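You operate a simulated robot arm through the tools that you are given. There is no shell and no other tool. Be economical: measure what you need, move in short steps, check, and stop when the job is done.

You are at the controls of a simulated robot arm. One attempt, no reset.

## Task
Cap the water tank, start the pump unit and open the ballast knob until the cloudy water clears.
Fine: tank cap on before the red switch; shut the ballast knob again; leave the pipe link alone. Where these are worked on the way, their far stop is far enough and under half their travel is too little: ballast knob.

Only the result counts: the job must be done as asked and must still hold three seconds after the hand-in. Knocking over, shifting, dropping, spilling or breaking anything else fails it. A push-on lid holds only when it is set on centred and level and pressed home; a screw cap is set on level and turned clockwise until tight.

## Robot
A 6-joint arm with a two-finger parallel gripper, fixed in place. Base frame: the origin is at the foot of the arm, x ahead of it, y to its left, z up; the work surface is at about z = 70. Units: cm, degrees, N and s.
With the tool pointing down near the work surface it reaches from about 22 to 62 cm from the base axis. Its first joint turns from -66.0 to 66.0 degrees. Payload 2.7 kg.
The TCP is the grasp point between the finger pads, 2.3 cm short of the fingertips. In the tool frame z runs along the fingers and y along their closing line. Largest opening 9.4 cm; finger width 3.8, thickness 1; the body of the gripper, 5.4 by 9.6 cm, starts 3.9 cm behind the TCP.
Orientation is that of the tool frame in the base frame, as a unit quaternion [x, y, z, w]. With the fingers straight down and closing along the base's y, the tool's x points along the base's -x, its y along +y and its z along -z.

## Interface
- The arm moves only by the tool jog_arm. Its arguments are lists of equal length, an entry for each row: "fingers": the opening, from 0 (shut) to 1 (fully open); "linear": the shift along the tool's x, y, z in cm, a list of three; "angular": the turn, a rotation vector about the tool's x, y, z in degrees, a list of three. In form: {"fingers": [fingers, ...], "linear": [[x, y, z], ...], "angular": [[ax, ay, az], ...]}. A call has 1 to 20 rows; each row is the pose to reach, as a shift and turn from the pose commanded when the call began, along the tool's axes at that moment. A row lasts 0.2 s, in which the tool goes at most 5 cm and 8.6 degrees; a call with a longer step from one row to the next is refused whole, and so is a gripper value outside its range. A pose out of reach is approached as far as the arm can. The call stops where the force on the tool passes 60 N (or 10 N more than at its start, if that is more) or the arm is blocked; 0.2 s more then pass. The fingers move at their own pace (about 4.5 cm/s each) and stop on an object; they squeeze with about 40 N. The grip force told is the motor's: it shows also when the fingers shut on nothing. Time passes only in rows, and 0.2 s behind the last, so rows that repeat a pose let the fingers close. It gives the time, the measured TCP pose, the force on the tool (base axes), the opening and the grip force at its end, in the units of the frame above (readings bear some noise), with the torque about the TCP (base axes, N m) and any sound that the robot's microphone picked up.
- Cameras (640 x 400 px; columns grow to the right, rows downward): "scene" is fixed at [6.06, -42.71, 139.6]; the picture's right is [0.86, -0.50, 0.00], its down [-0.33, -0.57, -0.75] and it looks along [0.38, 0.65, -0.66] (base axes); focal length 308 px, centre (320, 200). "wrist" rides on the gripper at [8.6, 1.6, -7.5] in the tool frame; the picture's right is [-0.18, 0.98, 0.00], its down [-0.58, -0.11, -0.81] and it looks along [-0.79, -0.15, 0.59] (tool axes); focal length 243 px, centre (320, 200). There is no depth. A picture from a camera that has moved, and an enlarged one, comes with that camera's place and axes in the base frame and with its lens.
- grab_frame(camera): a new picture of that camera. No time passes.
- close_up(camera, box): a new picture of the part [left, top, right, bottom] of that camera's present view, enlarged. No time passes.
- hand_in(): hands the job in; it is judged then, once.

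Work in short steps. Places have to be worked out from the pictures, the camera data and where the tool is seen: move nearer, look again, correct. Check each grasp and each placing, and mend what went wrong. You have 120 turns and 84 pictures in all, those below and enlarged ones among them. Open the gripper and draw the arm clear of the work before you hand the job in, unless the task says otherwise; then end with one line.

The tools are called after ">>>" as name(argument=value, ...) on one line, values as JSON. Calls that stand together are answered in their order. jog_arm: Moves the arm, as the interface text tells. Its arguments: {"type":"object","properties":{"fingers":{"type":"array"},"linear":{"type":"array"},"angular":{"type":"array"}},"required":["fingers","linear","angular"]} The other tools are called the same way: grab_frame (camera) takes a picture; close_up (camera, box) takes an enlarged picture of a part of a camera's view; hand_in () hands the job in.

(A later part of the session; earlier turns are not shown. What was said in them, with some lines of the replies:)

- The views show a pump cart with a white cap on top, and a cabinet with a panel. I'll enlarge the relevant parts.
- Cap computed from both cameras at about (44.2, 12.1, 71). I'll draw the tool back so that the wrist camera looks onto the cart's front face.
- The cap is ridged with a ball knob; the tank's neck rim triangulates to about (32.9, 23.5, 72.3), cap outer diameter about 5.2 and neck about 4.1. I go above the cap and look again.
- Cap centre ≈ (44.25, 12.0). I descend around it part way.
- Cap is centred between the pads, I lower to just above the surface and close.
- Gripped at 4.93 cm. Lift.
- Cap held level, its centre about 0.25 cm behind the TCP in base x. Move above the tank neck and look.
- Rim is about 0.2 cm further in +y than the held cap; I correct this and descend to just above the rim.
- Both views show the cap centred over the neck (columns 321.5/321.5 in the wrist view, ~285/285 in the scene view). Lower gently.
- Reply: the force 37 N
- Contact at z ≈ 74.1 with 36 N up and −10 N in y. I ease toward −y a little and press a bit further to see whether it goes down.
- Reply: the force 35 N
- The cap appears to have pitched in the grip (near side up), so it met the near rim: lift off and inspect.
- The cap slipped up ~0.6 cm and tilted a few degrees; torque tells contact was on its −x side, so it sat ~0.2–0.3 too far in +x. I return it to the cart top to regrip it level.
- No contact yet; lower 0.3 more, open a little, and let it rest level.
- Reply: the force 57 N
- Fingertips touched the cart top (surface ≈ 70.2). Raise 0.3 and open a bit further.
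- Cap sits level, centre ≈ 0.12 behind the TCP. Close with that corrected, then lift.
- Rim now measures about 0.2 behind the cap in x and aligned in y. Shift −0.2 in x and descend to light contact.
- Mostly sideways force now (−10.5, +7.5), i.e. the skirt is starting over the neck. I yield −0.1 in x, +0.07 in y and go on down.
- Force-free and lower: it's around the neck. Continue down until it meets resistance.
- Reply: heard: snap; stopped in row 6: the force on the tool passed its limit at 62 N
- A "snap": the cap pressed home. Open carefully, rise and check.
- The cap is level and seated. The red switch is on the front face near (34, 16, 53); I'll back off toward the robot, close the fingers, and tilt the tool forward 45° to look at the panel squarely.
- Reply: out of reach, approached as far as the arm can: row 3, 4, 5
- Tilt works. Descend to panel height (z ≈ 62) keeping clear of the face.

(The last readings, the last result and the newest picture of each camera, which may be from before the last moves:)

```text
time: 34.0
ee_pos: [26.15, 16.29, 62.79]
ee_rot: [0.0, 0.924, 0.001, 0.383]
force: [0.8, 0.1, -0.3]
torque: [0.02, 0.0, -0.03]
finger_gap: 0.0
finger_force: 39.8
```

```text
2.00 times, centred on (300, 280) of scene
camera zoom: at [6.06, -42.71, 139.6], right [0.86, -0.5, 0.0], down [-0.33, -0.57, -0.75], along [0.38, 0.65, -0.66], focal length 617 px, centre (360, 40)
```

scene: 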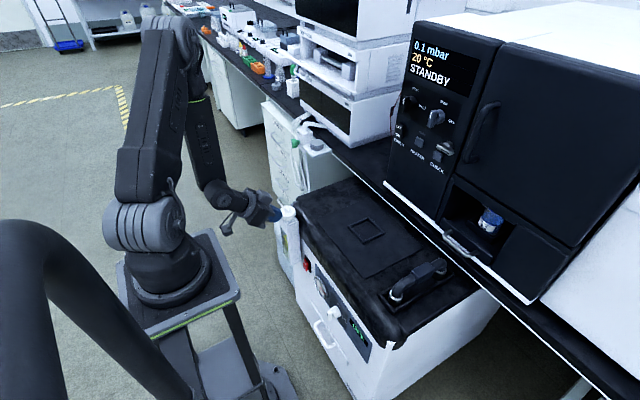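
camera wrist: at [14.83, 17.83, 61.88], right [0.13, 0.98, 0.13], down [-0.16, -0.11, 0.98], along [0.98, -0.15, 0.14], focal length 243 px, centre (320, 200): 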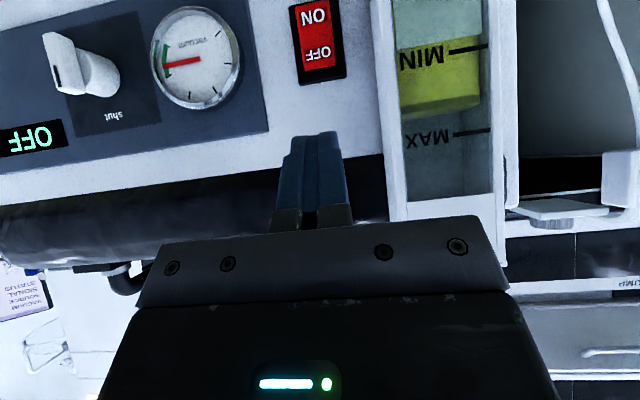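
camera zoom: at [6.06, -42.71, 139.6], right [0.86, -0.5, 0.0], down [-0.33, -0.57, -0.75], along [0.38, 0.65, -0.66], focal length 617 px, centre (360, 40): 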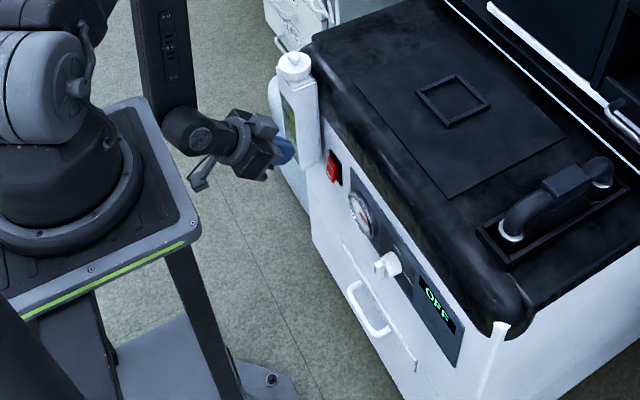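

Clear view: the rocker's ON half is its lower one, about (34, 16.2, 51.4); the knob is up and to the right side (base −y). I tilt to ~58° for clearance from the tank and lower to the ON height.

>>> jog_arm(fingers=[0, 0, 0, 0, 0, 0], linear=[[2, -0.2, 2], [4, -0.5, 4], [6, -0.5, 6], [8.35, -0.5, 8.35], [8.35, -0.5, 8.35], [8.35, -0.5, 8.35]], angular=[[0, -3, 0], [0, -6, 0], [0, -10, 0], [0, -13, 0], [0, -13, 0], [0, -13, 0]])

>>> grab_frame(camera="wrist")

>>> close_up(camera="scene", box=[240, 220, 360, 340])

```text
time: 35.4
ee_pos: [26.21, 15.77, 51.49]
ee_rot: [0.0, 0.874, 0.0, 0.486]
force: [0.1, 0.1, 0.2]
torque: [0.02, 0.02, 0.0]
finger_gap: 0.01
finger_force: 40.7
```

```text
44 pictures are left
camera wrist: at [15.26, 17.32, 48.13], right [0.1, 0.98, 0.16], down [-0.38, -0.11, 0.92], along [0.92, -0.15, 0.36], focal length 243 px, centre (320, 200)
```

wrist: 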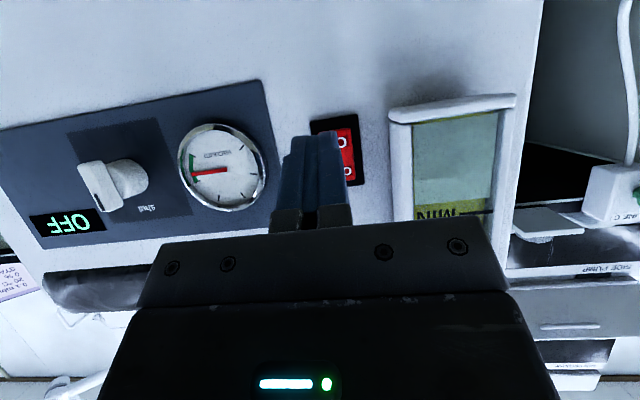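

```text
3.33 times, centred on (300, 280) of scene
camera zoom: at [6.06, -42.71, 139.6], right [0.86, -0.5, 0.0], down [-0.33, -0.57, -0.75], along [0.38, 0.65, -0.66], focal length 1028 px, centre (387, -67)
```

zoom: 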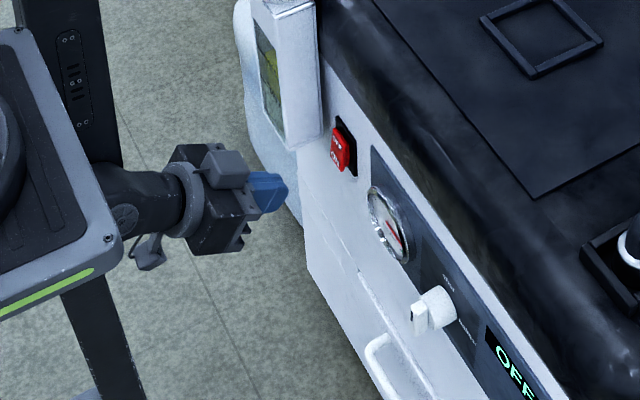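

Triangulation puts the ON half at about (35.0, 16.0, 50.9). Lower 1 cm, shift slightly away from the tank, advance to near contact.

>>> jog_arm(fingers=[0, 0, 0, 0], linear=[[0.85, -0.3, 0.53], [-0.2, -0.3, 2.22], [-1.27, -0.3, 3.92], [-1.27, -0.3, 3.92]], angular=[[0, 0, 0], [0, 0, 0], [0, 0, 0], [0, 0, 0]])

>>> grab_frame(camera="wrist")

>>> close_up(camera="scene", box=[260, 225, 356, 321])

```text
time: 36.4
ee_pos: [30.14, 15.22, 50.35]
ee_rot: [0.0, 0.874, 0.001, 0.485]
force: [-0.6, -0.1, -0.5]
torque: [0.01, -0.05, 0.01]
finger_gap: 0.0
finger_force: 39.4
```

```text
42 pictures are left
camera wrist: at [19.28, 16.86, 46.96], right [0.1, 0.98, 0.16], down [-0.38, -0.11, 0.92], along [0.92, -0.15, 0.36], focal length 243 px, centre (320, 200)
```

wrist: 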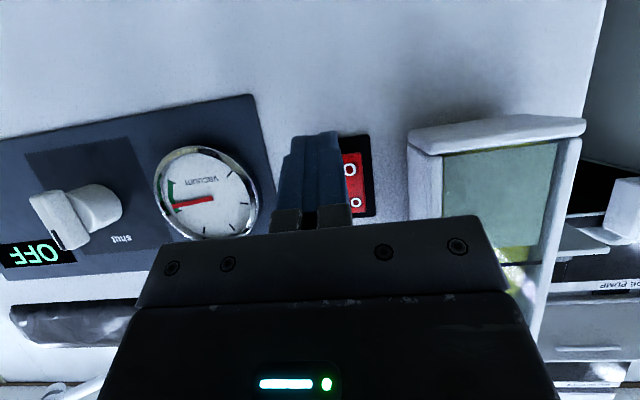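

```text
4.17 times, centred on (308, 273) of scene
camera zoom: at [6.07, -42.71, 139.6], right [0.86, -0.5, 0.0], down [-0.33, -0.57, -0.75], along [0.38, 0.65, -0.66], focal length 1285 px, centre (370, -104)
```

zoom: 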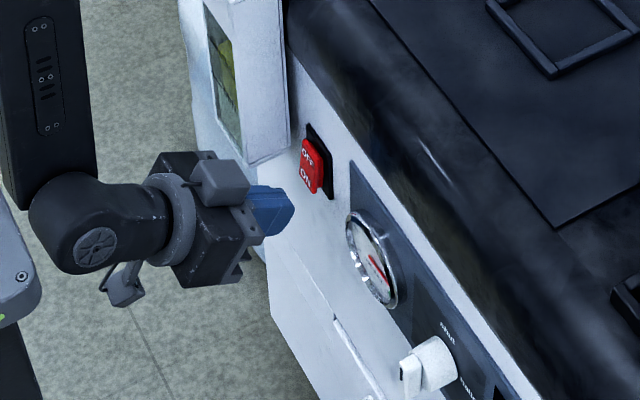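

Tip is level with the lower (ON) half. Advance in small steps until the rocker responds.

>>> jog_arm(fingers=[0, 0, 0, 0, 0, 0], linear=[[-0.27, 0.2, 0.42], [-0.53, 0.2, 0.85], [-0.69, 0.2, 1.1], [-0.85, 0.2, 1.36], [-0.95, 0.2, 1.53], [-0.95, 0.2, 1.53]], angular=[[0, 0, 0], [0, 0, 0], [0, 0, 0], [0, 0, 0], [0, 0, 0], [0, 0, 0]])

>>> close_up(camera="scene", box=[260, 225, 356, 321])

```text
time: 37.8
ee_pos: [31.76, 15.37, 50.2]
ee_rot: [0.0, 0.874, 0.002, 0.486]
force: [-0.1, 0.5, 0.3]
torque: [0.0, -0.02, -0.02]
finger_gap: 0.04
finger_force: 40.1
```

```text
4.17 times, centred on (308, 273) of scene
camera zoom: at [6.07, -42.71, 139.6], right [0.86, -0.5, 0.0], down [-0.33, -0.57, -0.75], along [0.38, 0.65, -0.66], focal length 1285 px, centre (370, -104)
```

zoom: 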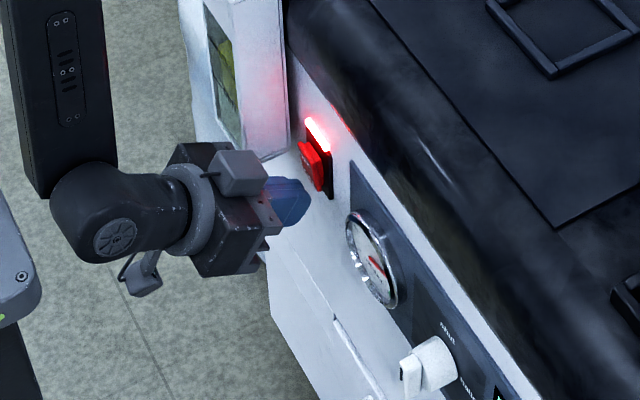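

The switch lamp is lit. Back off 6 cm and look.

>>> jog_arm(fingers=[0, 0, 0, 0], linear=[[1.06, -0.2, -1.7], [2.12, -0.2, -3.39], [3.2, -0.2, -5.1], [3.2, -0.2, -5.1]], angular=[[0, 0, 0], [0, 0, 0], [0, 0, 0], [0, 0, 0]])

>>> grab_frame(camera="wrist")

>>> close_up(camera="scene", box=[280, 220, 400, 370])

```text
time: 38.8
ee_pos: [25.63, 15.18, 50.24]
ee_rot: [0.001, 0.874, 0.0, 0.486]
force: [0.0, 0.4, -0.3]
torque: [-0.01, 0.04, 0.0]
finger_gap: 0.01
finger_force: 40.1
```

```text
39 pictures are left
camera wrist: at [14.81, 16.8, 46.91], right [0.1, 0.98, 0.16], down [-0.38, -0.11, 0.92], along [0.92, -0.15, 0.36], focal length 243 px, centre (320, 200)
```

wrist: 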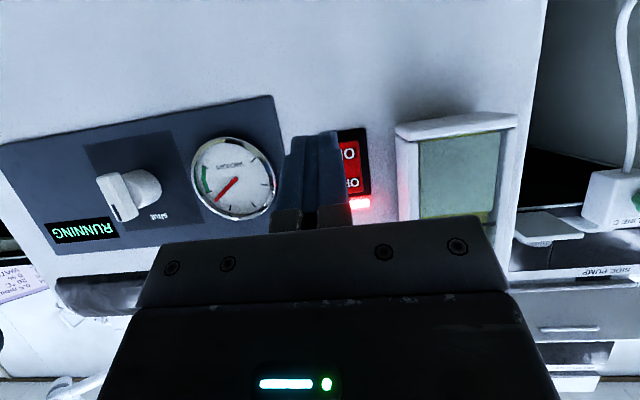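

```text
2.67 times, centred on (340, 295) of scene
camera zoom: at [6.06, -42.71, 139.6], right [0.86, -0.5, 0.0], down [-0.33, -0.57, -0.75], along [0.38, 0.65, -0.66], focal length 822 px, centre (267, -53)
```

zoom: 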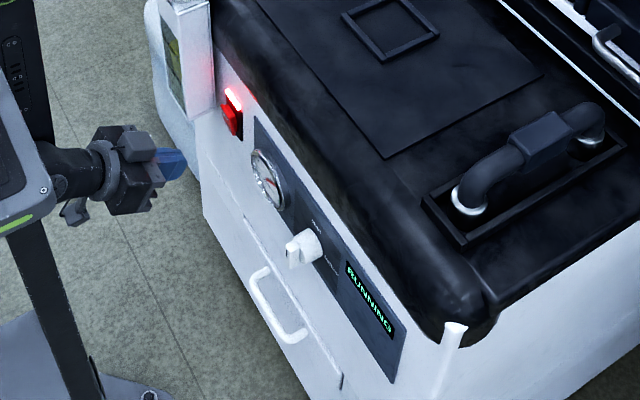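

The display reads RUNNING. Next the ballast knob, near (32.5, −3.5, 52) with its bar upright at "shut". I reduce the tilt to 30° (keeps the wrist off the pedestal), rise and move across to look closely.

>>> jog_arm(fingers=[0, 0, 0, 0, 0, 0, 0, 0], linear=[[-2, -1, -0.8], [-5, -3, -2], [-8, -6, -3.2], [-10.4, -9, -4.13], [-10.4, -13, -4.13], [-10.4, -16.5, -4.13], [-10.4, -17.7, -4.13], [-10.4, -17.7, -4.13]], angular=[[0, 4, 0], [0, 9, 0], [0, 14, 0], [0, 19, 0], [0, 24, 0], [0, 28, 0], [0, 28, 0], [0, 28, 0]])

>>> grab_frame(camera="wrist")

>>> grab_frame(camera="scene")

```text
time: 40.5
ee_pos: [27.73, -2.26, 61.14]
ee_rot: [0.0, 0.966, 0.001, 0.26]
force: [0.5, 0.4, 0.3]
torque: [0.01, -0.02, -0.01]
finger_gap: 0.0
finger_force: 39.9
```

```text
37 pictures are left
camera wrist: at [16.57, -0.8, 63.24], right [0.16, 0.98, 0.09], down [0.1, -0.11, 0.99], along [0.98, -0.15, -0.12], focal length 243 px, centre (320, 200)
```

wrist: 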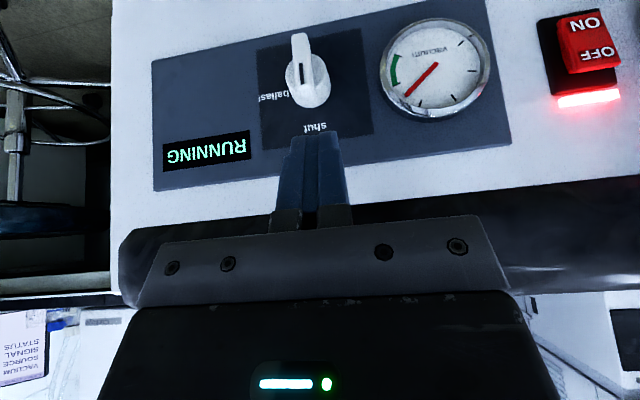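

```text
36 pictures are left
```

scene: 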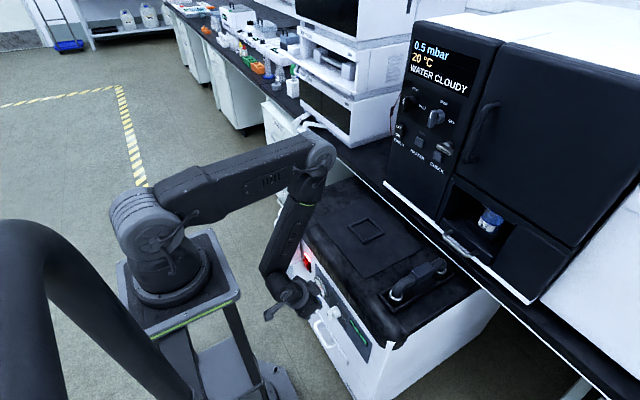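

>>> close_up(camera="wrist", box=[240, 20, 400, 140])

>>> close_up(camera="scene", box=[250, 230, 400, 360])

```text
3.33 times, centred on (320, 80) of wrist
camera zoom: at [16.57, -0.8, 63.24], right [0.16, 0.98, 0.09], down [0.1, -0.11, 0.99], along [0.98, -0.15, -0.12], focal length 809 px, centre (320, 600)
```

zoom: 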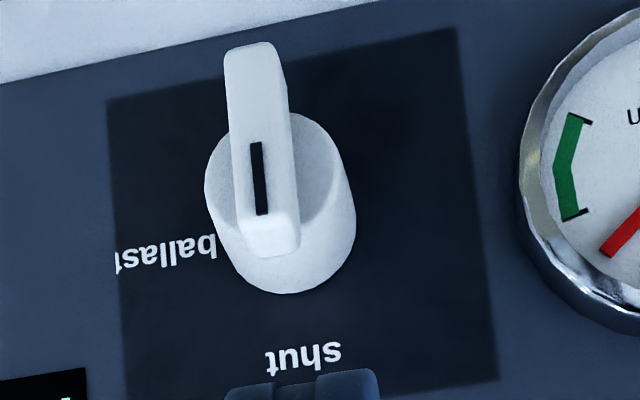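

```text
3.08 times, centred on (325, 295) of scene
camera zoom: at [6.06, -42.71, 139.6], right [0.86, -0.5, 0.0], down [-0.33, -0.57, -0.75], along [0.38, 0.65, -0.66], focal length 949 px, centre (305, -92)
```

zoom: 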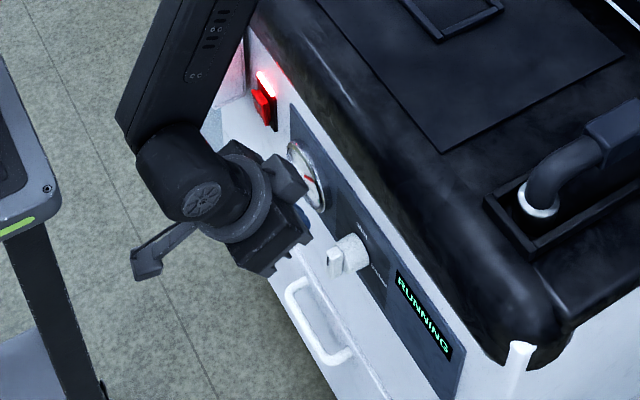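

The far screen reads "WATER CLOUDY". The knob: axis at about y=−3.55, z=51.5, with a 4 × 1 cm bar, front at x≈31.9. I'll push the upper end of the bar toward −y with closed fingers following its arc. First go to the left of its top end.

>>> jog_arm(fingers=[0, 0, 0, 0], linear=[[1, 0.5, 2], [2, 1.06, 4], [3.12, 1.06, 5.94], [3.12, 1.06, 5.94]], angular=[[0, 0, 0], [0, 0, 0], [0, 0, 0], [0, 0, 0]])

>>> grab_frame(camera="wrist")

>>> close_up(camera="scene", box=[280, 250, 400, 370])

```text
time: 41.5
ee_pos: [27.74, -1.35, 54.13]
ee_rot: [0.0, 0.966, 0.002, 0.26]
force: [0.4, -0.2, 0.6]
torque: [-0.02, -0.01, 0.02]
finger_gap: 0.0
finger_force: 40.2
```

```text
33 pictures are left
camera wrist: at [16.68, 0.19, 56.33], right [0.16, 0.98, 0.09], down [0.1, -0.11, 0.99], along [0.98, -0.15, -0.12], focal length 243 px, centre (320, 200)
```

wrist: 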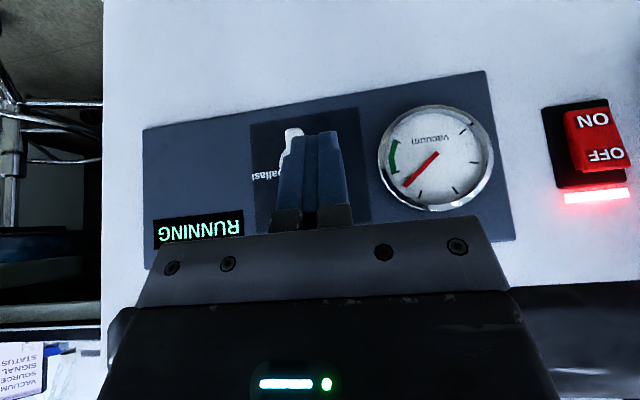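

```text
3.33 times, centred on (340, 310) of scene
camera zoom: at [6.06, -42.71, 139.6], right [0.86, -0.5, 0.0], down [-0.33, -0.57, -0.75], along [0.38, 0.65, -0.66], focal length 1028 px, centre (253, -167)
```

zoom: 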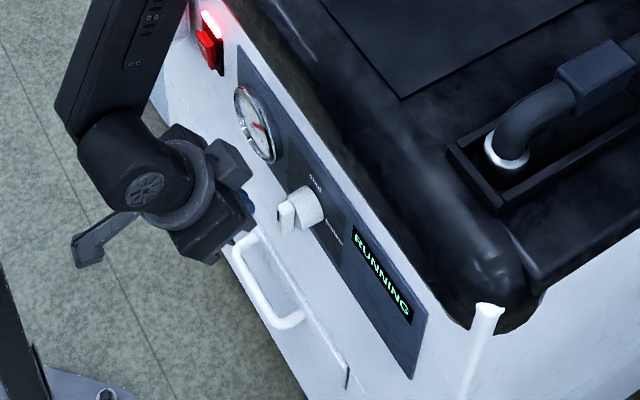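

Alignment agrees (bar's low end at y −3.5, z 49.5). Advance to overlap the bar in x, staying on its +y side.

>>> jog_arm(fingers=[0, 0, 0, 0], linear=[[-0.8, 0, 0.2], [-1.5, 0, 0.6], [-2.23, 0, 0.94], [-2.23, 0, 0.94]], angular=[[0, 0, 0], [0, 0, 0], [0, 0, 0], [0, 0, 0]])

>>> close_up(camera="scene", box=[295, 260, 375, 340])

>>> close_up(camera="wrist", box=[240, 90, 400, 220])

```text
time: 42.5
ee_pos: [30.32, -1.48, 54.67]
ee_rot: [0.0, 0.965, 0.001, 0.261]
force: [-0.3, -0.7, 0.3]
torque: [0.03, 0.01, 0.02]
finger_gap: 0.0
finger_force: 40.3
```

```text
5.00 times, centred on (335, 300) of scene
camera zoom: at [6.07, -42.71, 139.6], right [0.86, -0.5, 0.0], down [-0.33, -0.57, -0.75], along [0.38, 0.65, -0.66], focal length 1542 px, centre (245, -300)
```

zoom: 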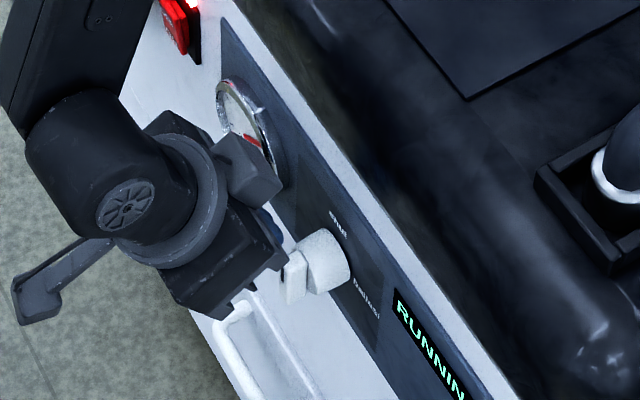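

```text
3.08 times, centred on (320, 155) of wrist
camera zoom: at [19.18, 0.22, 56.88], right [0.16, 0.98, 0.09], down [0.1, -0.11, 0.99], along [0.98, -0.15, -0.12], focal length 746 px, centre (320, 338)
```

zoom: 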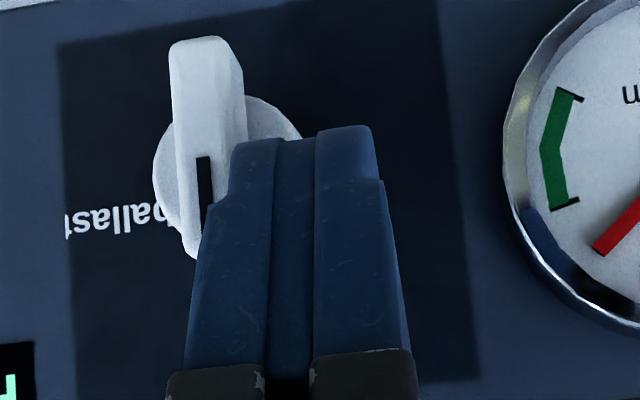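

Fingers sit beside the bar's upper half. Sweep toward −y along the first part of the arc.

>>> jog_arm(fingers=[0, 0, 0, 0, 0], linear=[[0.075, -0.6, 0.13], [0.05, -1.0, 0.09], [0.035, -1.36, 0.06], [0.115, -1.83, 0.2], [0.115, -1.83, 0.2]], angular=[[0, 0, 0], [0, 0, 0], [0, 0, 0], [0, 0, 0], [0, 0, 0]])

>>> close_up(camera="wrist", box=[240, 90, 400, 220])

```text
time: 43.8
ee_pos: [30.3, -3.33, 54.59]
ee_rot: [0.001, 0.966, 0.0, 0.259]
force: [-0.1, 1.0, 1.9]
torque: [0.0, 0.0, 0.0]
finger_gap: 0.0
finger_force: 40.0
```

```text
3.08 times, centred on (320, 155) of wrist
camera zoom: at [19.17, -1.63, 56.74], right [0.16, 0.98, 0.09], down [0.1, -0.11, 0.99], along [0.98, -0.15, -0.12], focal length 746 px, centre (320, 338)
```

zoom: 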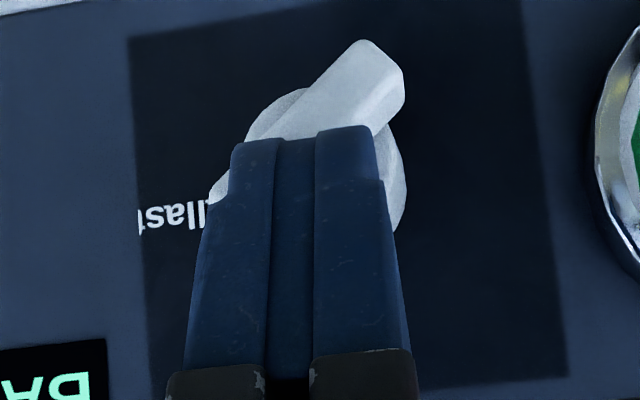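

The bar turned about 50°. Continue along the arc to the stop, pressing downward at the end.

>>> jog_arm(fingers=[0, 0, 0, 0, 0], linear=[[0.1, -0.2, 0.17], [0.2, -0.35, 0.35], [0.42, -0.6, 0.74], [0.6, -0.65, 1.04], [0.65, -0.65, 1.13]], angular=[[0, 0, 0], [0, 0, 0], [0, 0, 0], [0, 0, 0], [0, 0, 0]])

>>> close_up(camera="wrist", box=[240, 90, 400, 220])

>>> close_up(camera="scene", box=[380, 20, 520, 120])

```text
time: 44.6
ee_pos: [30.38, -3.73, 53.8]
ee_rot: [-0.002, 0.965, 0.002, 0.261]
force: [-5.0, 4.9, 13.4]
torque: [0.01, -0.1, 0.0]
finger_gap: 0.01
finger_force: 40.4
stopped in row 4: the force on the tool passed its limit at 81 N (the readings are from after the stop); the commanded pose is now the measured one
```

```text
3.08 times, centred on (320, 155) of wrist
camera zoom: at [19.25, -2.14, 56.06], right [0.15, 0.98, 0.1], down [0.1, -0.11, 0.99], along [0.98, -0.14, -0.11], focal length 746 px, centre (320, 338)
```

zoom: 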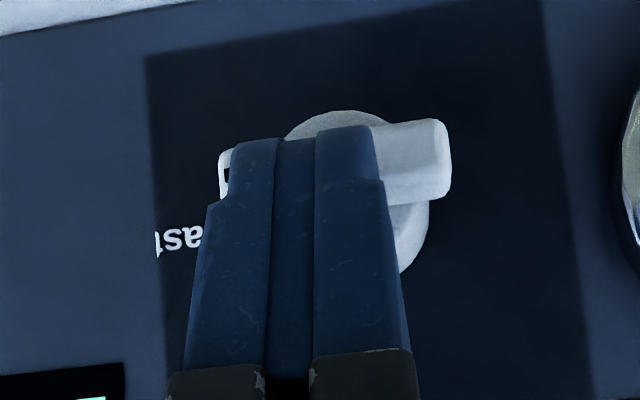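

```text
4.00 times, centred on (450, 70) of scene
camera zoom: at [6.04, -42.7, 139.61], right [0.86, -0.5, 0.0], down [-0.33, -0.57, -0.75], along [0.38, 0.65, -0.66], focal length 1233 px, centre (-200, 720)
```

zoom: 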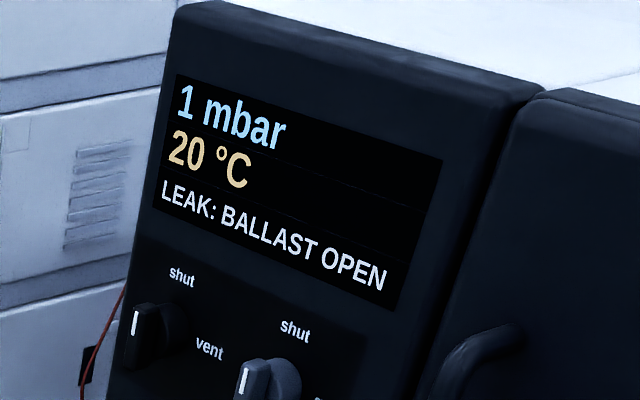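

The knob reached its open stop ("LEAK: BALLAST OPEN"). Lift off, move over the bar's +y end, and wait while the water clears.

>>> jog_arm(fingers=[0, 0, 0, 0, 0, 0, 0, 0, 0, 0, 0, 0, 0, 0, 0], linear=[[-0.4, 0, -0.69], [-0.75, 0, -1.3], [-0.75, 1.2, -1.3], [-0.75, 2.4, -1.3], [-0.75, 2.4, -1.3], [-0.75, 2.4, -1.3], [-0.75, 2.4, -1.3], [-0.75, 2.4, -1.3], [-0.75, 2.4, -1.3], [-0.75, 2.4, -1.3], [-0.75, 2.4, -1.3], [-0.75, 2.4, -1.3], [-0.75, 2.4, -1.3], [-0.75, 2.4, -1.3], [-0.75, 2.4, -1.3]], angular=[[0, 0, 0], [0, 0, 0], [0, 0, 0], [0, 0, 0], [0, 0, 0], [0, 0, 0], [0, 0, 0], [0, 0, 0], [0, 0, 0], [0, 0, 0], [0, 0, 0], [0, 0, 0], [0, 0, 0], [0, 0, 0], [0, 0, 0]])

>>> grab_frame(camera="scene")

>>> grab_frame(camera="wrist")

```text
time: 47.8
ee_pos: [30.48, -1.36, 55.49]
ee_rot: [-0.002, 0.965, 0.001, 0.262]
force: [-0.3, 0.0, 0.2]
torque: [-0.02, -0.01, -0.02]
finger_gap: 0.04
finger_force: 40.1
```

```text
26 pictures are left
```

scene: 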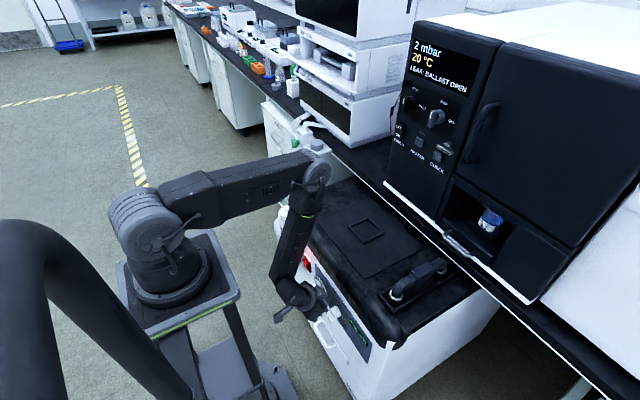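

```text
25 pictures are left
camera wrist: at [19.23, 0.25, 57.57], right [0.16, 0.98, 0.1], down [0.1, -0.11, 0.99], along [0.98, -0.14, -0.11], focal length 243 px, centre (320, 200)
```

wrist: 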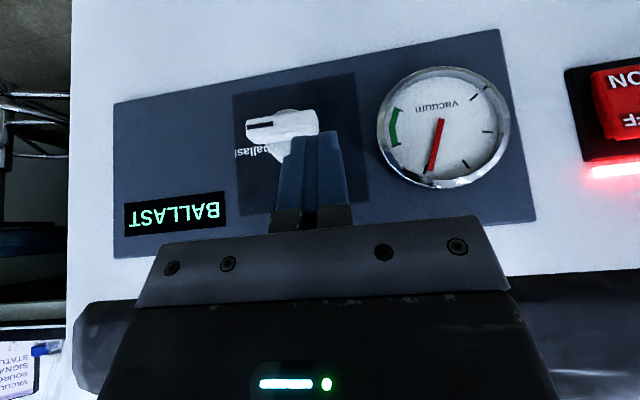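

Bar is horizontal at "ballast". Wait some more, then view the tank window.

>>> close_up(camera="scene", box=[255, 190, 335, 280])

>>> jog_arm(fingers=[0, 0, 0, 0, 0, 0, 0, 0, 0, 0, 0, 0, 0, 0, 0, 0, 0, 0, 0, 0], linear=[[0, 0, 0], [0, 0, 0], [0, 0, 0], [0, 0, 0], [0, 0, 0], [0, 0, 0], [0, 0, 0], [0, 0, 0], [0, 0, 0], [0, 0, 0], [0, 0, 0], [0, 0, 0], [0, 0, 0], [0, 0, 0], [0, 0, 0], [0, 0, 0], [0, 0, 0], [0, 0, 0], [0, 0, 0], [0, 0, 0]], angular=[[0, 0, 0], [0, 0, 0], [0, 0, 0], [0, 0, 0], [0, 0, 0], [0, 0, 0], [0, 0, 0], [0, 0, 0], [0, 0, 0], [0, 0, 0], [0, 0, 0], [0, 0, 0], [0, 0, 0], [0, 0, 0], [0, 0, 0], [0, 0, 0], [0, 0, 0], [0, 0, 0], [0, 0, 0], [0, 0, 0]])

>>> close_up(camera="scene", box=[255, 20, 495, 280])

```text
4.44 times, centred on (295, 235) of scene
camera zoom: at [6.06, -42.71, 139.6], right [0.86, -0.5, 0.0], down [-0.33, -0.57, -0.75], along [0.38, 0.65, -0.66], focal length 1370 px, centre (431, 44)
```

zoom: 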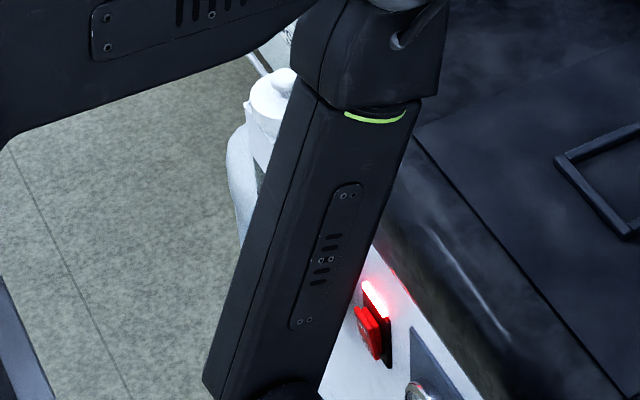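

```text
time: 52.0
ee_pos: [30.43, -1.23, 55.5]
ee_rot: [-0.001, 0.965, 0.002, 0.261]
force: [0.4, 0.4, -0.1]
torque: [0.0, -0.03, 0.02]
finger_gap: 0.0
finger_force: 39.5
```

```text
1.54 times, centred on (375, 150) of scene
camera zoom: at [6.06, -42.71, 139.6], right [0.86, -0.5, 0.0], down [-0.33, -0.57, -0.75], along [0.38, 0.65, -0.66], focal length 474 px, centre (235, 277)
```

zoom: 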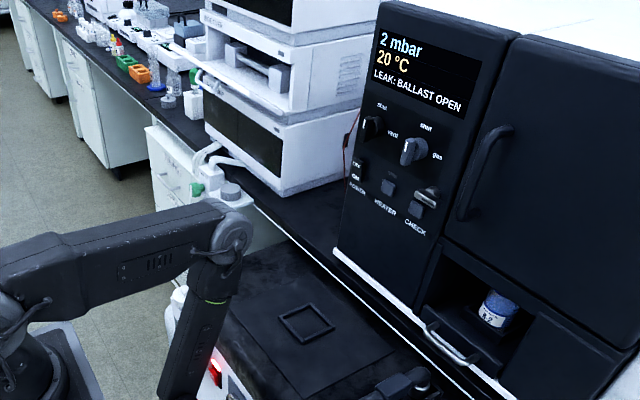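

The screen shows only the leak; I back off and move across to see the tank's window itself.

>>> jog_arm(fingers=[0, 0, 0, 0, 0, 0], linear=[[0.8, 0, -2.2], [1.53, 1, -4.35], [1.53, 5, -4.35], [1.53, 9, -4.35], [1.53, 12, -4.35], [1.53, 12, -4.35]], angular=[[0, 0, 0], [0, 0, 0], [0, 0, 0], [0, 0, 0], [0, 0, 0], [0, 0, 0]])

>>> grab_frame(camera="wrist")

```text
time: 53.4
ee_pos: [26.92, 10.51, 58.48]
ee_rot: [-0.001, 0.965, 0.002, 0.262]
force: [-0.6, -0.2, 1.3]
torque: [-0.02, -0.02, -0.01]
finger_gap: 0.0
finger_force: 39.8
```

```text
22 pictures are left
camera wrist: at [15.71, 12.09, 60.56], right [0.16, 0.98, 0.1], down [0.1, -0.11, 0.99], along [0.98, -0.14, -0.11], focal length 243 px, centre (320, 200)
```

wrist: 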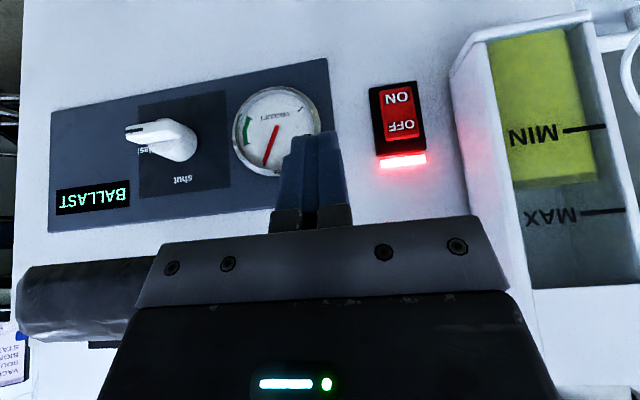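

>>> close_up(camera="wrist", box=[440, 0, 640, 300])

>>> jog_arm(fingers=[0, 0, 0, 0, 0, 0, 0, 0, 0, 0, 0, 0, 0, 0, 0, 0, 0, 0, 0, 0], linear=[[0, 0, 0], [0, 0, 0], [0, 0, 0], [0, 0, 0], [0, 0, 0], [0, 0, 0], [0, 0, 0], [0, 0, 0], [0, 0, 0], [0, 0, 0], [0, 0, 0], [0, 0, 0], [0, 0, 0], [0, 0, 0], [0, 0, 0], [0, 0, 0], [0, 0, 0], [0, 0, 0], [0, 0, 0], [0, 0, 0]], angular=[[0, 0, 0], [0, 0, 0], [0, 0, 0], [0, 0, 0], [0, 0, 0], [0, 0, 0], [0, 0, 0], [0, 0, 0], [0, 0, 0], [0, 0, 0], [0, 0, 0], [0, 0, 0], [0, 0, 0], [0, 0, 0], [0, 0, 0], [0, 0, 0], [0, 0, 0], [0, 0, 0], [0, 0, 0], [0, 0, 0]])

>>> close_up(camera="wrist", box=[440, 0, 640, 300])

```text
1.33 times, centred on (540, 150) of wrist
camera zoom: at [15.71, 12.09, 60.56], right [0.16, 0.98, 0.1], down [0.1, -0.11, 0.99], along [0.98, -0.14, -0.11], focal length 324 px, centre (27, 267)
```

zoom: 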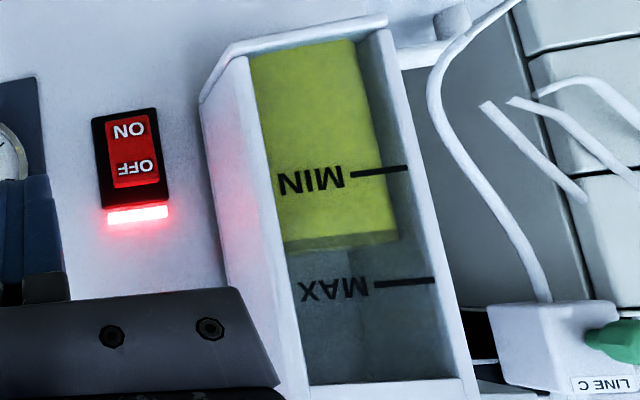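

```text
time: 57.6
ee_pos: [26.79, 10.46, 58.43]
ee_rot: [-0.001, 0.965, 0.001, 0.261]
force: [-0.3, -1.1, -0.7]
torque: [-0.01, 0.02, 0.01]
finger_gap: 0.01
finger_force: 39.5
```

```text
1.33 times, centred on (540, 150) of wrist
camera zoom: at [15.72, 12.04, 60.56], right [0.16, 0.98, 0.1], down [0.1, -0.11, 0.99], along [0.98, -0.14, -0.11], focal length 324 px, centre (27, 267)
```

zoom: 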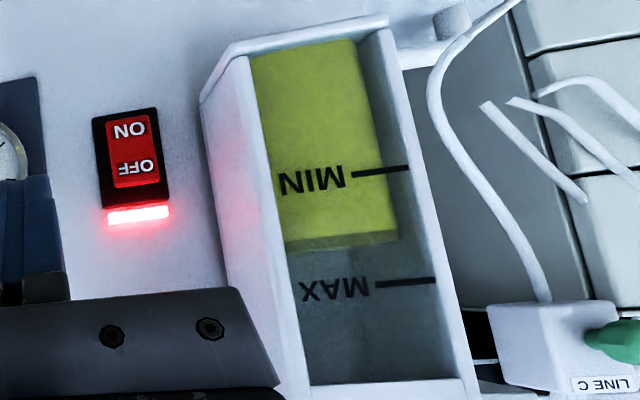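

No visible change within 4 s; I wait another 8 s with the ballast open and compare.

>>> jog_arm(fingers=[0, 0, 0, 0, 0, 0, 0, 0, 0, 0, 0, 0, 0, 0, 0, 0, 0, 0, 0, 0], linear=[[0, 0, 0], [0, 0, 0], [0, 0, 0], [0, 0, 0], [0, 0, 0], [0, 0, 0], [0, 0, 0], [0, 0, 0], [0, 0, 0], [0, 0, 0], [0, 0, 0], [0, 0, 0], [0, 0, 0], [0, 0, 0], [0, 0, 0], [0, 0, 0], [0, 0, 0], [0, 0, 0], [0, 0, 0], [0, 0, 0]], angular=[[0, 0, 0], [0, 0, 0], [0, 0, 0], [0, 0, 0], [0, 0, 0], [0, 0, 0], [0, 0, 0], [0, 0, 0], [0, 0, 0], [0, 0, 0], [0, 0, 0], [0, 0, 0], [0, 0, 0], [0, 0, 0], [0, 0, 0], [0, 0, 0], [0, 0, 0], [0, 0, 0], [0, 0, 0], [0, 0, 0]])

>>> jog_arm(fingers=[0, 0, 0, 0, 0, 0, 0, 0, 0, 0, 0, 0, 0, 0, 0, 0, 0, 0, 0, 0], linear=[[0, 0, 0], [0, 0, 0], [0, 0, 0], [0, 0, 0], [0, 0, 0], [0, 0, 0], [0, 0, 0], [0, 0, 0], [0, 0, 0], [0, 0, 0], [0, 0, 0], [0, 0, 0], [0, 0, 0], [0, 0, 0], [0, 0, 0], [0, 0, 0], [0, 0, 0], [0, 0, 0], [0, 0, 0], [0, 0, 0]], angular=[[0, 0, 0], [0, 0, 0], [0, 0, 0], [0, 0, 0], [0, 0, 0], [0, 0, 0], [0, 0, 0], [0, 0, 0], [0, 0, 0], [0, 0, 0], [0, 0, 0], [0, 0, 0], [0, 0, 0], [0, 0, 0], [0, 0, 0], [0, 0, 0], [0, 0, 0], [0, 0, 0], [0, 0, 0], [0, 0, 0]])

>>> close_up(camera="wrist", box=[440, 0, 640, 300])

>>> close_up(camera="scene", box=[380, 20, 520, 120])

```text
time: 61.8
ee_pos: [26.9, 10.5, 58.47]
ee_rot: [-0.002, 0.965, 0.003, 0.262]
force: [0.1, -0.2, 0.1]
torque: [0.01, 0.01, 0.01]
finger_gap: 0.0
finger_force: 39.6
```

```text
time: 66.0
ee_pos: [26.9, 10.56, 58.47]
ee_rot: [-0.001, 0.965, 0.002, 0.262]
force: [0.2, 0.2, -0.1]
torque: [-0.01, 0.0, 0.0]
finger_gap: 0.0
finger_force: 39.8
```

```text
1.33 times, centred on (540, 150) of wrist
camera zoom: at [15.72, 12.04, 60.56], right [0.16, 0.98, 0.1], down [0.1, -0.11, 0.99], along [0.98, -0.14, -0.11], focal length 324 px, centre (27, 267)
```

zoom: 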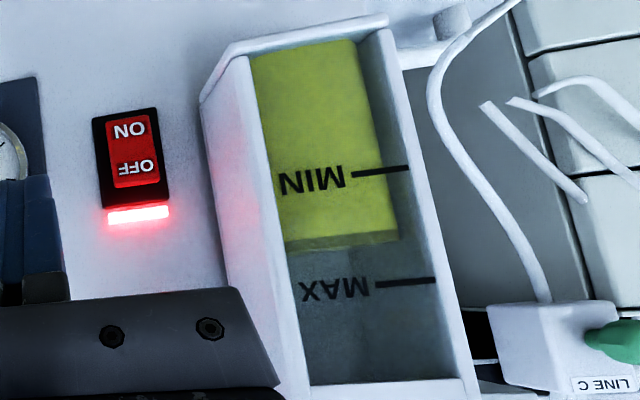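

```text
4.00 times, centred on (450, 70) of scene
camera zoom: at [6.06, -42.71, 139.6], right [0.86, -0.5, 0.0], down [-0.33, -0.57, -0.75], along [0.38, 0.65, -0.66], focal length 1233 px, centre (-200, 720)
```

zoom: 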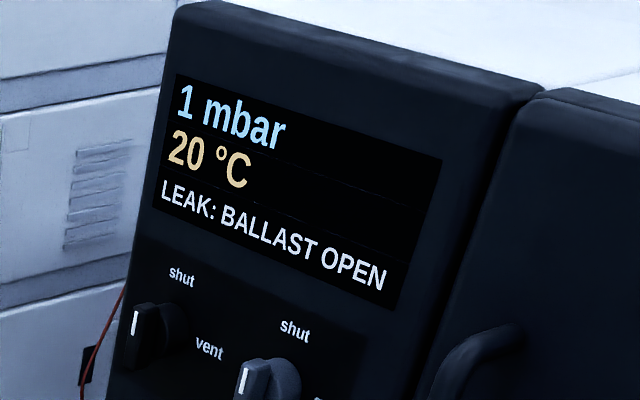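

Pressure has fallen from 2 to 1 mbar and nothing else changes, so I'll shut the ballast and read the status. Return to above the bar's +y end.

>>> jog_arm(fingers=[0, 0, 0, 0, 0, 0], linear=[[0, -4, 0], [0, -8, 0], [0, -11.87, 0], [-0.7, -11.87, 2.2], [-1.43, -11.87, 4.4], [-1.43, -11.87, 4.4]], angular=[[0, 0, 0], [0, 0, 0], [0, 0, 0], [0, 0, 0], [0, 0, 0], [0, 0, 0]])

>>> close_up(camera="wrist", box=[240, 90, 400, 220])

```text
time: 67.4
ee_pos: [30.33, -1.26, 55.32]
ee_rot: [-0.001, 0.965, 0.002, 0.262]
force: [0.0, 0.1, 0.6]
torque: [0.03, 0.0, 0.02]
finger_gap: 0.0
finger_force: 40.6
```

```text
3.08 times, centred on (320, 155) of wrist
camera zoom: at [19.21, 0.27, 57.39], right [0.15, 0.98, 0.1], down [0.1, -0.11, 0.99], along [0.98, -0.14, -0.11], focal length 746 px, centre (320, 338)
```

zoom: 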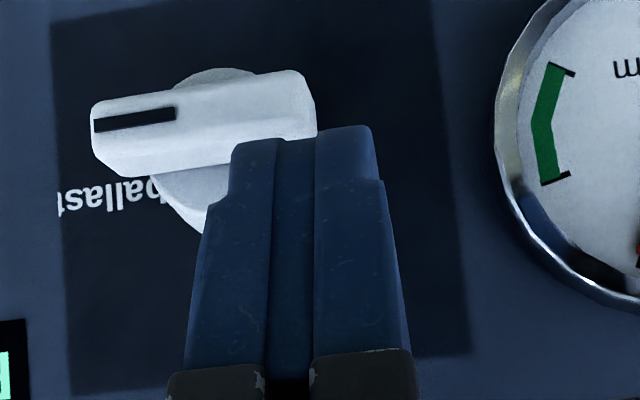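

Finger is above the +y half of the bar. Push it down through the first part of the closing arc.

>>> jog_arm(fingers=[0, 0, 0, 0, 0, 0, 0], linear=[[0.35, 0, 0.6], [0.7, 0, 1.2], [0.9, 0, 1.56], [1.08, 0.05, 1.86], [1.3, -0.08, 2.25], [1.48, -0.35, 2.55], [1.48, -0.35, 2.55]], angular=[[0, 0, 0], [0, 0, 0], [0, 0, 0], [0, 0, 0], [0, 0, 0], [0, 0, 0], [0, 0, 0]])

>>> close_up(camera="wrist", box=[240, 90, 400, 220])

```text
time: 69.0
ee_pos: [30.43, -1.29, 52.44]
ee_rot: [-0.001, 0.965, 0.002, 0.262]
force: [0.9, -0.3, 0.1]
torque: [-0.03, 0.02, -0.03]
finger_gap: 0.0
finger_force: 40.0
```

```text
3.08 times, centred on (320, 155) of wrist
camera zoom: at [19.2, 0.17, 54.59], right [0.16, 0.98, 0.1], down [0.09, -0.11, 0.99], along [0.98, -0.14, -0.11], focal length 746 px, centre (320, 338)
```

zoom: 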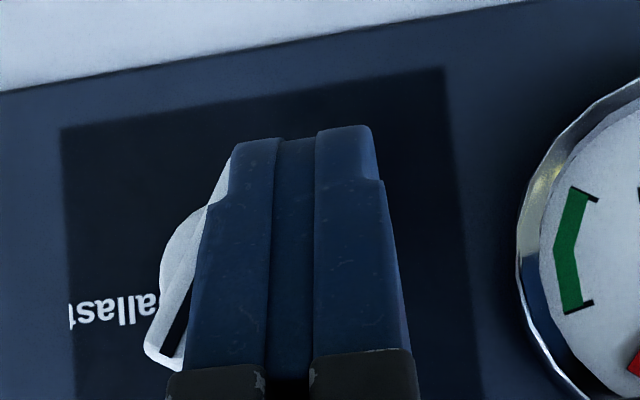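

Bar about 25° from shut. Finish by sweeping the low end toward −y until it meets the stop.

>>> jog_arm(fingers=[0, 0, 0, 0, 0], linear=[[0.05, -0.2, 0.09], [0.1, -0.35, 0.17], [0.12, -0.5, 0.22], [0.12, -0.65, 0.22], [0.12, -0.7, 0.22]], angular=[[0, 0, 0], [0, 0, 0], [0, 0, 0], [0, 0, 0], [0, 0, 0]])

>>> close_up(camera="wrist", box=[240, 90, 400, 220])

>>> close_up(camera="scene", box=[380, 20, 520, 120])

```text
time: 70.2
ee_pos: [30.36, -1.83, 52.19]
ee_rot: [-0.009, 0.965, 0.006, 0.261]
force: [-3.8, 8.8, 4.3]
torque: [0.01, -0.06, 0.11]
finger_gap: 0.03
finger_force: 39.2
stopped in row 5: the force on the tool passed its limit at 63 N (the readings are from after the stop); the commanded pose is now the measured one
```

```text
3.08 times, centred on (320, 155) of wrist
camera zoom: at [19.19, -0.49, 54.31], right [0.14, 0.99, 0.1], down [0.1, -0.11, 0.99], along [0.99, -0.13, -0.11], focal length 746 px, centre (320, 338)
```

zoom: 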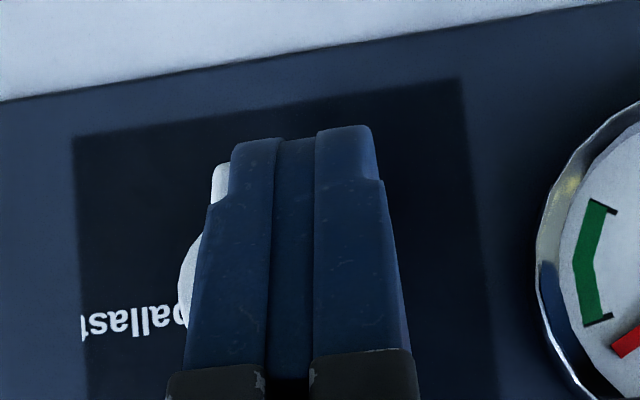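

```text
4.00 times, centred on (450, 70) of scene
camera zoom: at [6.06, -42.7, 139.61], right [0.86, -0.5, 0.0], down [-0.33, -0.57, -0.75], along [0.38, 0.65, -0.66], focal length 1233 px, centre (-200, 720)
```

zoom: 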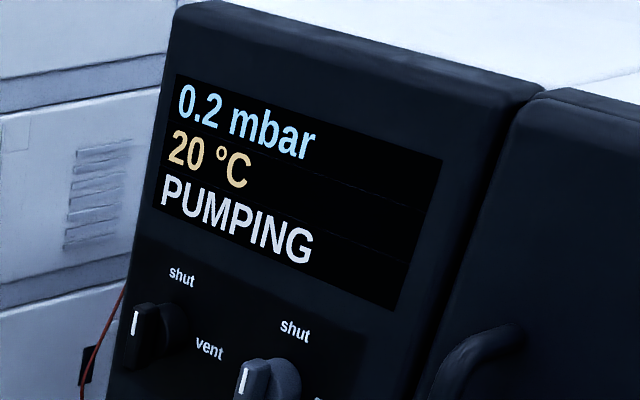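

The status is now PUMPING, no longer cloudy, and the knob is at its shut stop. Ease off +y, retreat, rise, and open the gripper.

>>> jog_arm(fingers=[0, 0, 0, 0, 0, 0, 0.5, 0.6, 0.6, 0.6, 0.6], linear=[[0, 0.4, 0], [0, 0.8, 0], [1.7, 0.8, -1], [3.46, 0.8, -2], [2.2, 0.8, -4.2], [0, 0.8, -8], [-2, 2, -11.5], [-4, 4, -15], [-5.5, 4, -18], [-5.5, 4, -18], [-5.5, 4, -18]], angular=[[0, 0, 0], [0, 0, 0], [0, 0, 0], [0, 0, 0], [0, 0, 0], [0, 0, 0], [0, 0, 0], [0, 0, 0], [0, 0, 0], [0, 0, 0], [0, 0, 0]])

>>> grab_frame(camera="wrist")

>>> grab_frame(camera="scene")

```text
time: 72.6
ee_pos: [25.95, 1.97, 70.36]
ee_rot: [-0.009, 0.965, 0.005, 0.261]
force: [0.4, -0.3, -0.1]
torque: [0.01, -0.02, 0.02]
finger_gap: 5.64
finger_force: 0.1
```

```text
13 pictures are left
camera wrist: at [14.8, 3.36, 72.49], right [0.14, 0.99, 0.1], down [0.1, -0.11, 0.99], along [0.99, -0.13, -0.11], focal length 243 px, centre (320, 200)
```

wrist: 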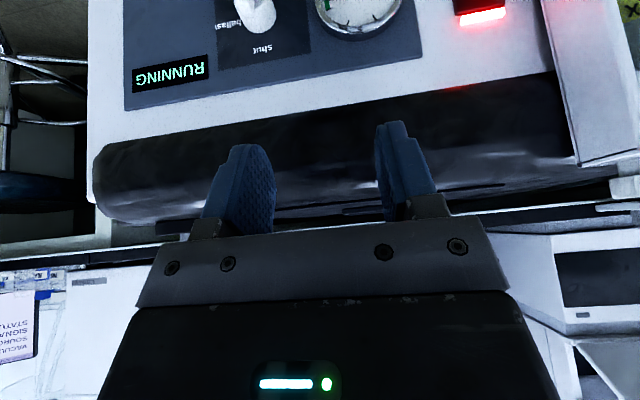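

```text
12 pictures are left
```

scene: 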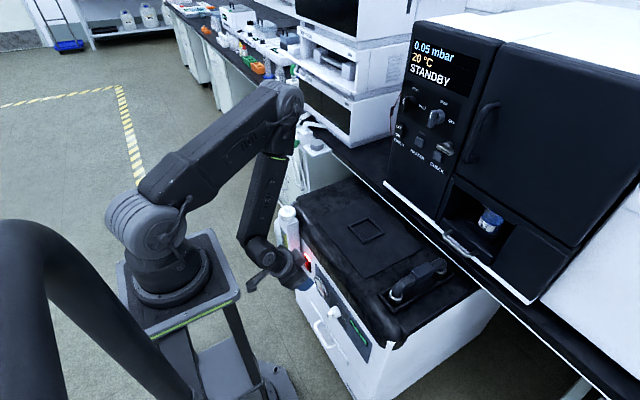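

Pump RUNNING, 0.05 mbar, knob shut. Rise a bit further and verify cap and knob once.

>>> jog_arm(fingers=[0.8, 0.8, 0.8, 0.8, 0.8], linear=[[-2, 0, -3.5], [-4, 0, -7], [-6, 0, -10.4], [-7.5, 0, -13], [-7.5, 0, -13]], angular=[[0, 0, 0], [0, 0, 0], [0, 0, 0], [0, 0, 0], [0, 0, 0]])

>>> close_up(camera="scene", box=[260, 190, 460, 360])

>>> close_up(camera="scene", box=[380, 20, 520, 120])

```text
time: 73.8
ee_pos: [30.22, 3.58, 85.63]
ee_rot: [-0.007, 0.965, 0.004, 0.261]
force: [0.2, 0.0, -0.8]
torque: [0.0, 0.0, 0.0]
finger_gap: 7.53
finger_force: 0.1
out of reach, approached as far as the arm can: row 2, 3, 4, 5
```

```text
2.35 times, centred on (360, 275) of scene
camera zoom: at [6.06, -42.71, 139.6], right [0.86, -0.5, 0.0], down [-0.33, -0.57, -0.75], along [0.38, 0.65, -0.66], focal length 725 px, centre (226, 24)
```

zoom: 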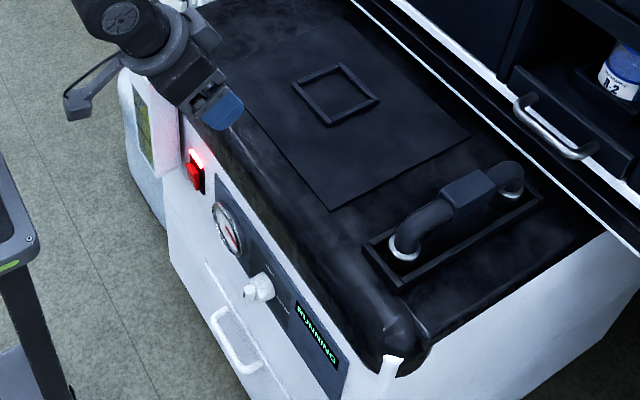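

```text
4.00 times, centred on (450, 70) of scene
camera zoom: at [6.06, -42.71, 139.6], right [0.86, -0.5, 0.0], down [-0.33, -0.57, -0.75], along [0.38, 0.65, -0.66], focal length 1233 px, centre (-200, 720)
```

zoom: 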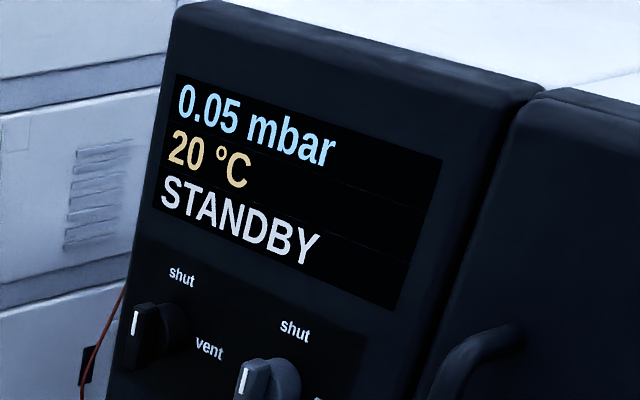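

Pump is running, the water warning is gone, the ballast is shut, the cap is seated, the pipe link untouched, and the gripper is open and clear. Handing in.

>>> hand_in()

```text
The job is handed in.
```

The job is handed in: I snapped the tank cap on, started the pump (display reads RUNNING), and opened the ballast knob to its stop for about 24 s. I then shut it again; the "WATER CLOUDY" message was gone afterwards, though the tank window itself showed no visible change, and I left the pipe link alone.
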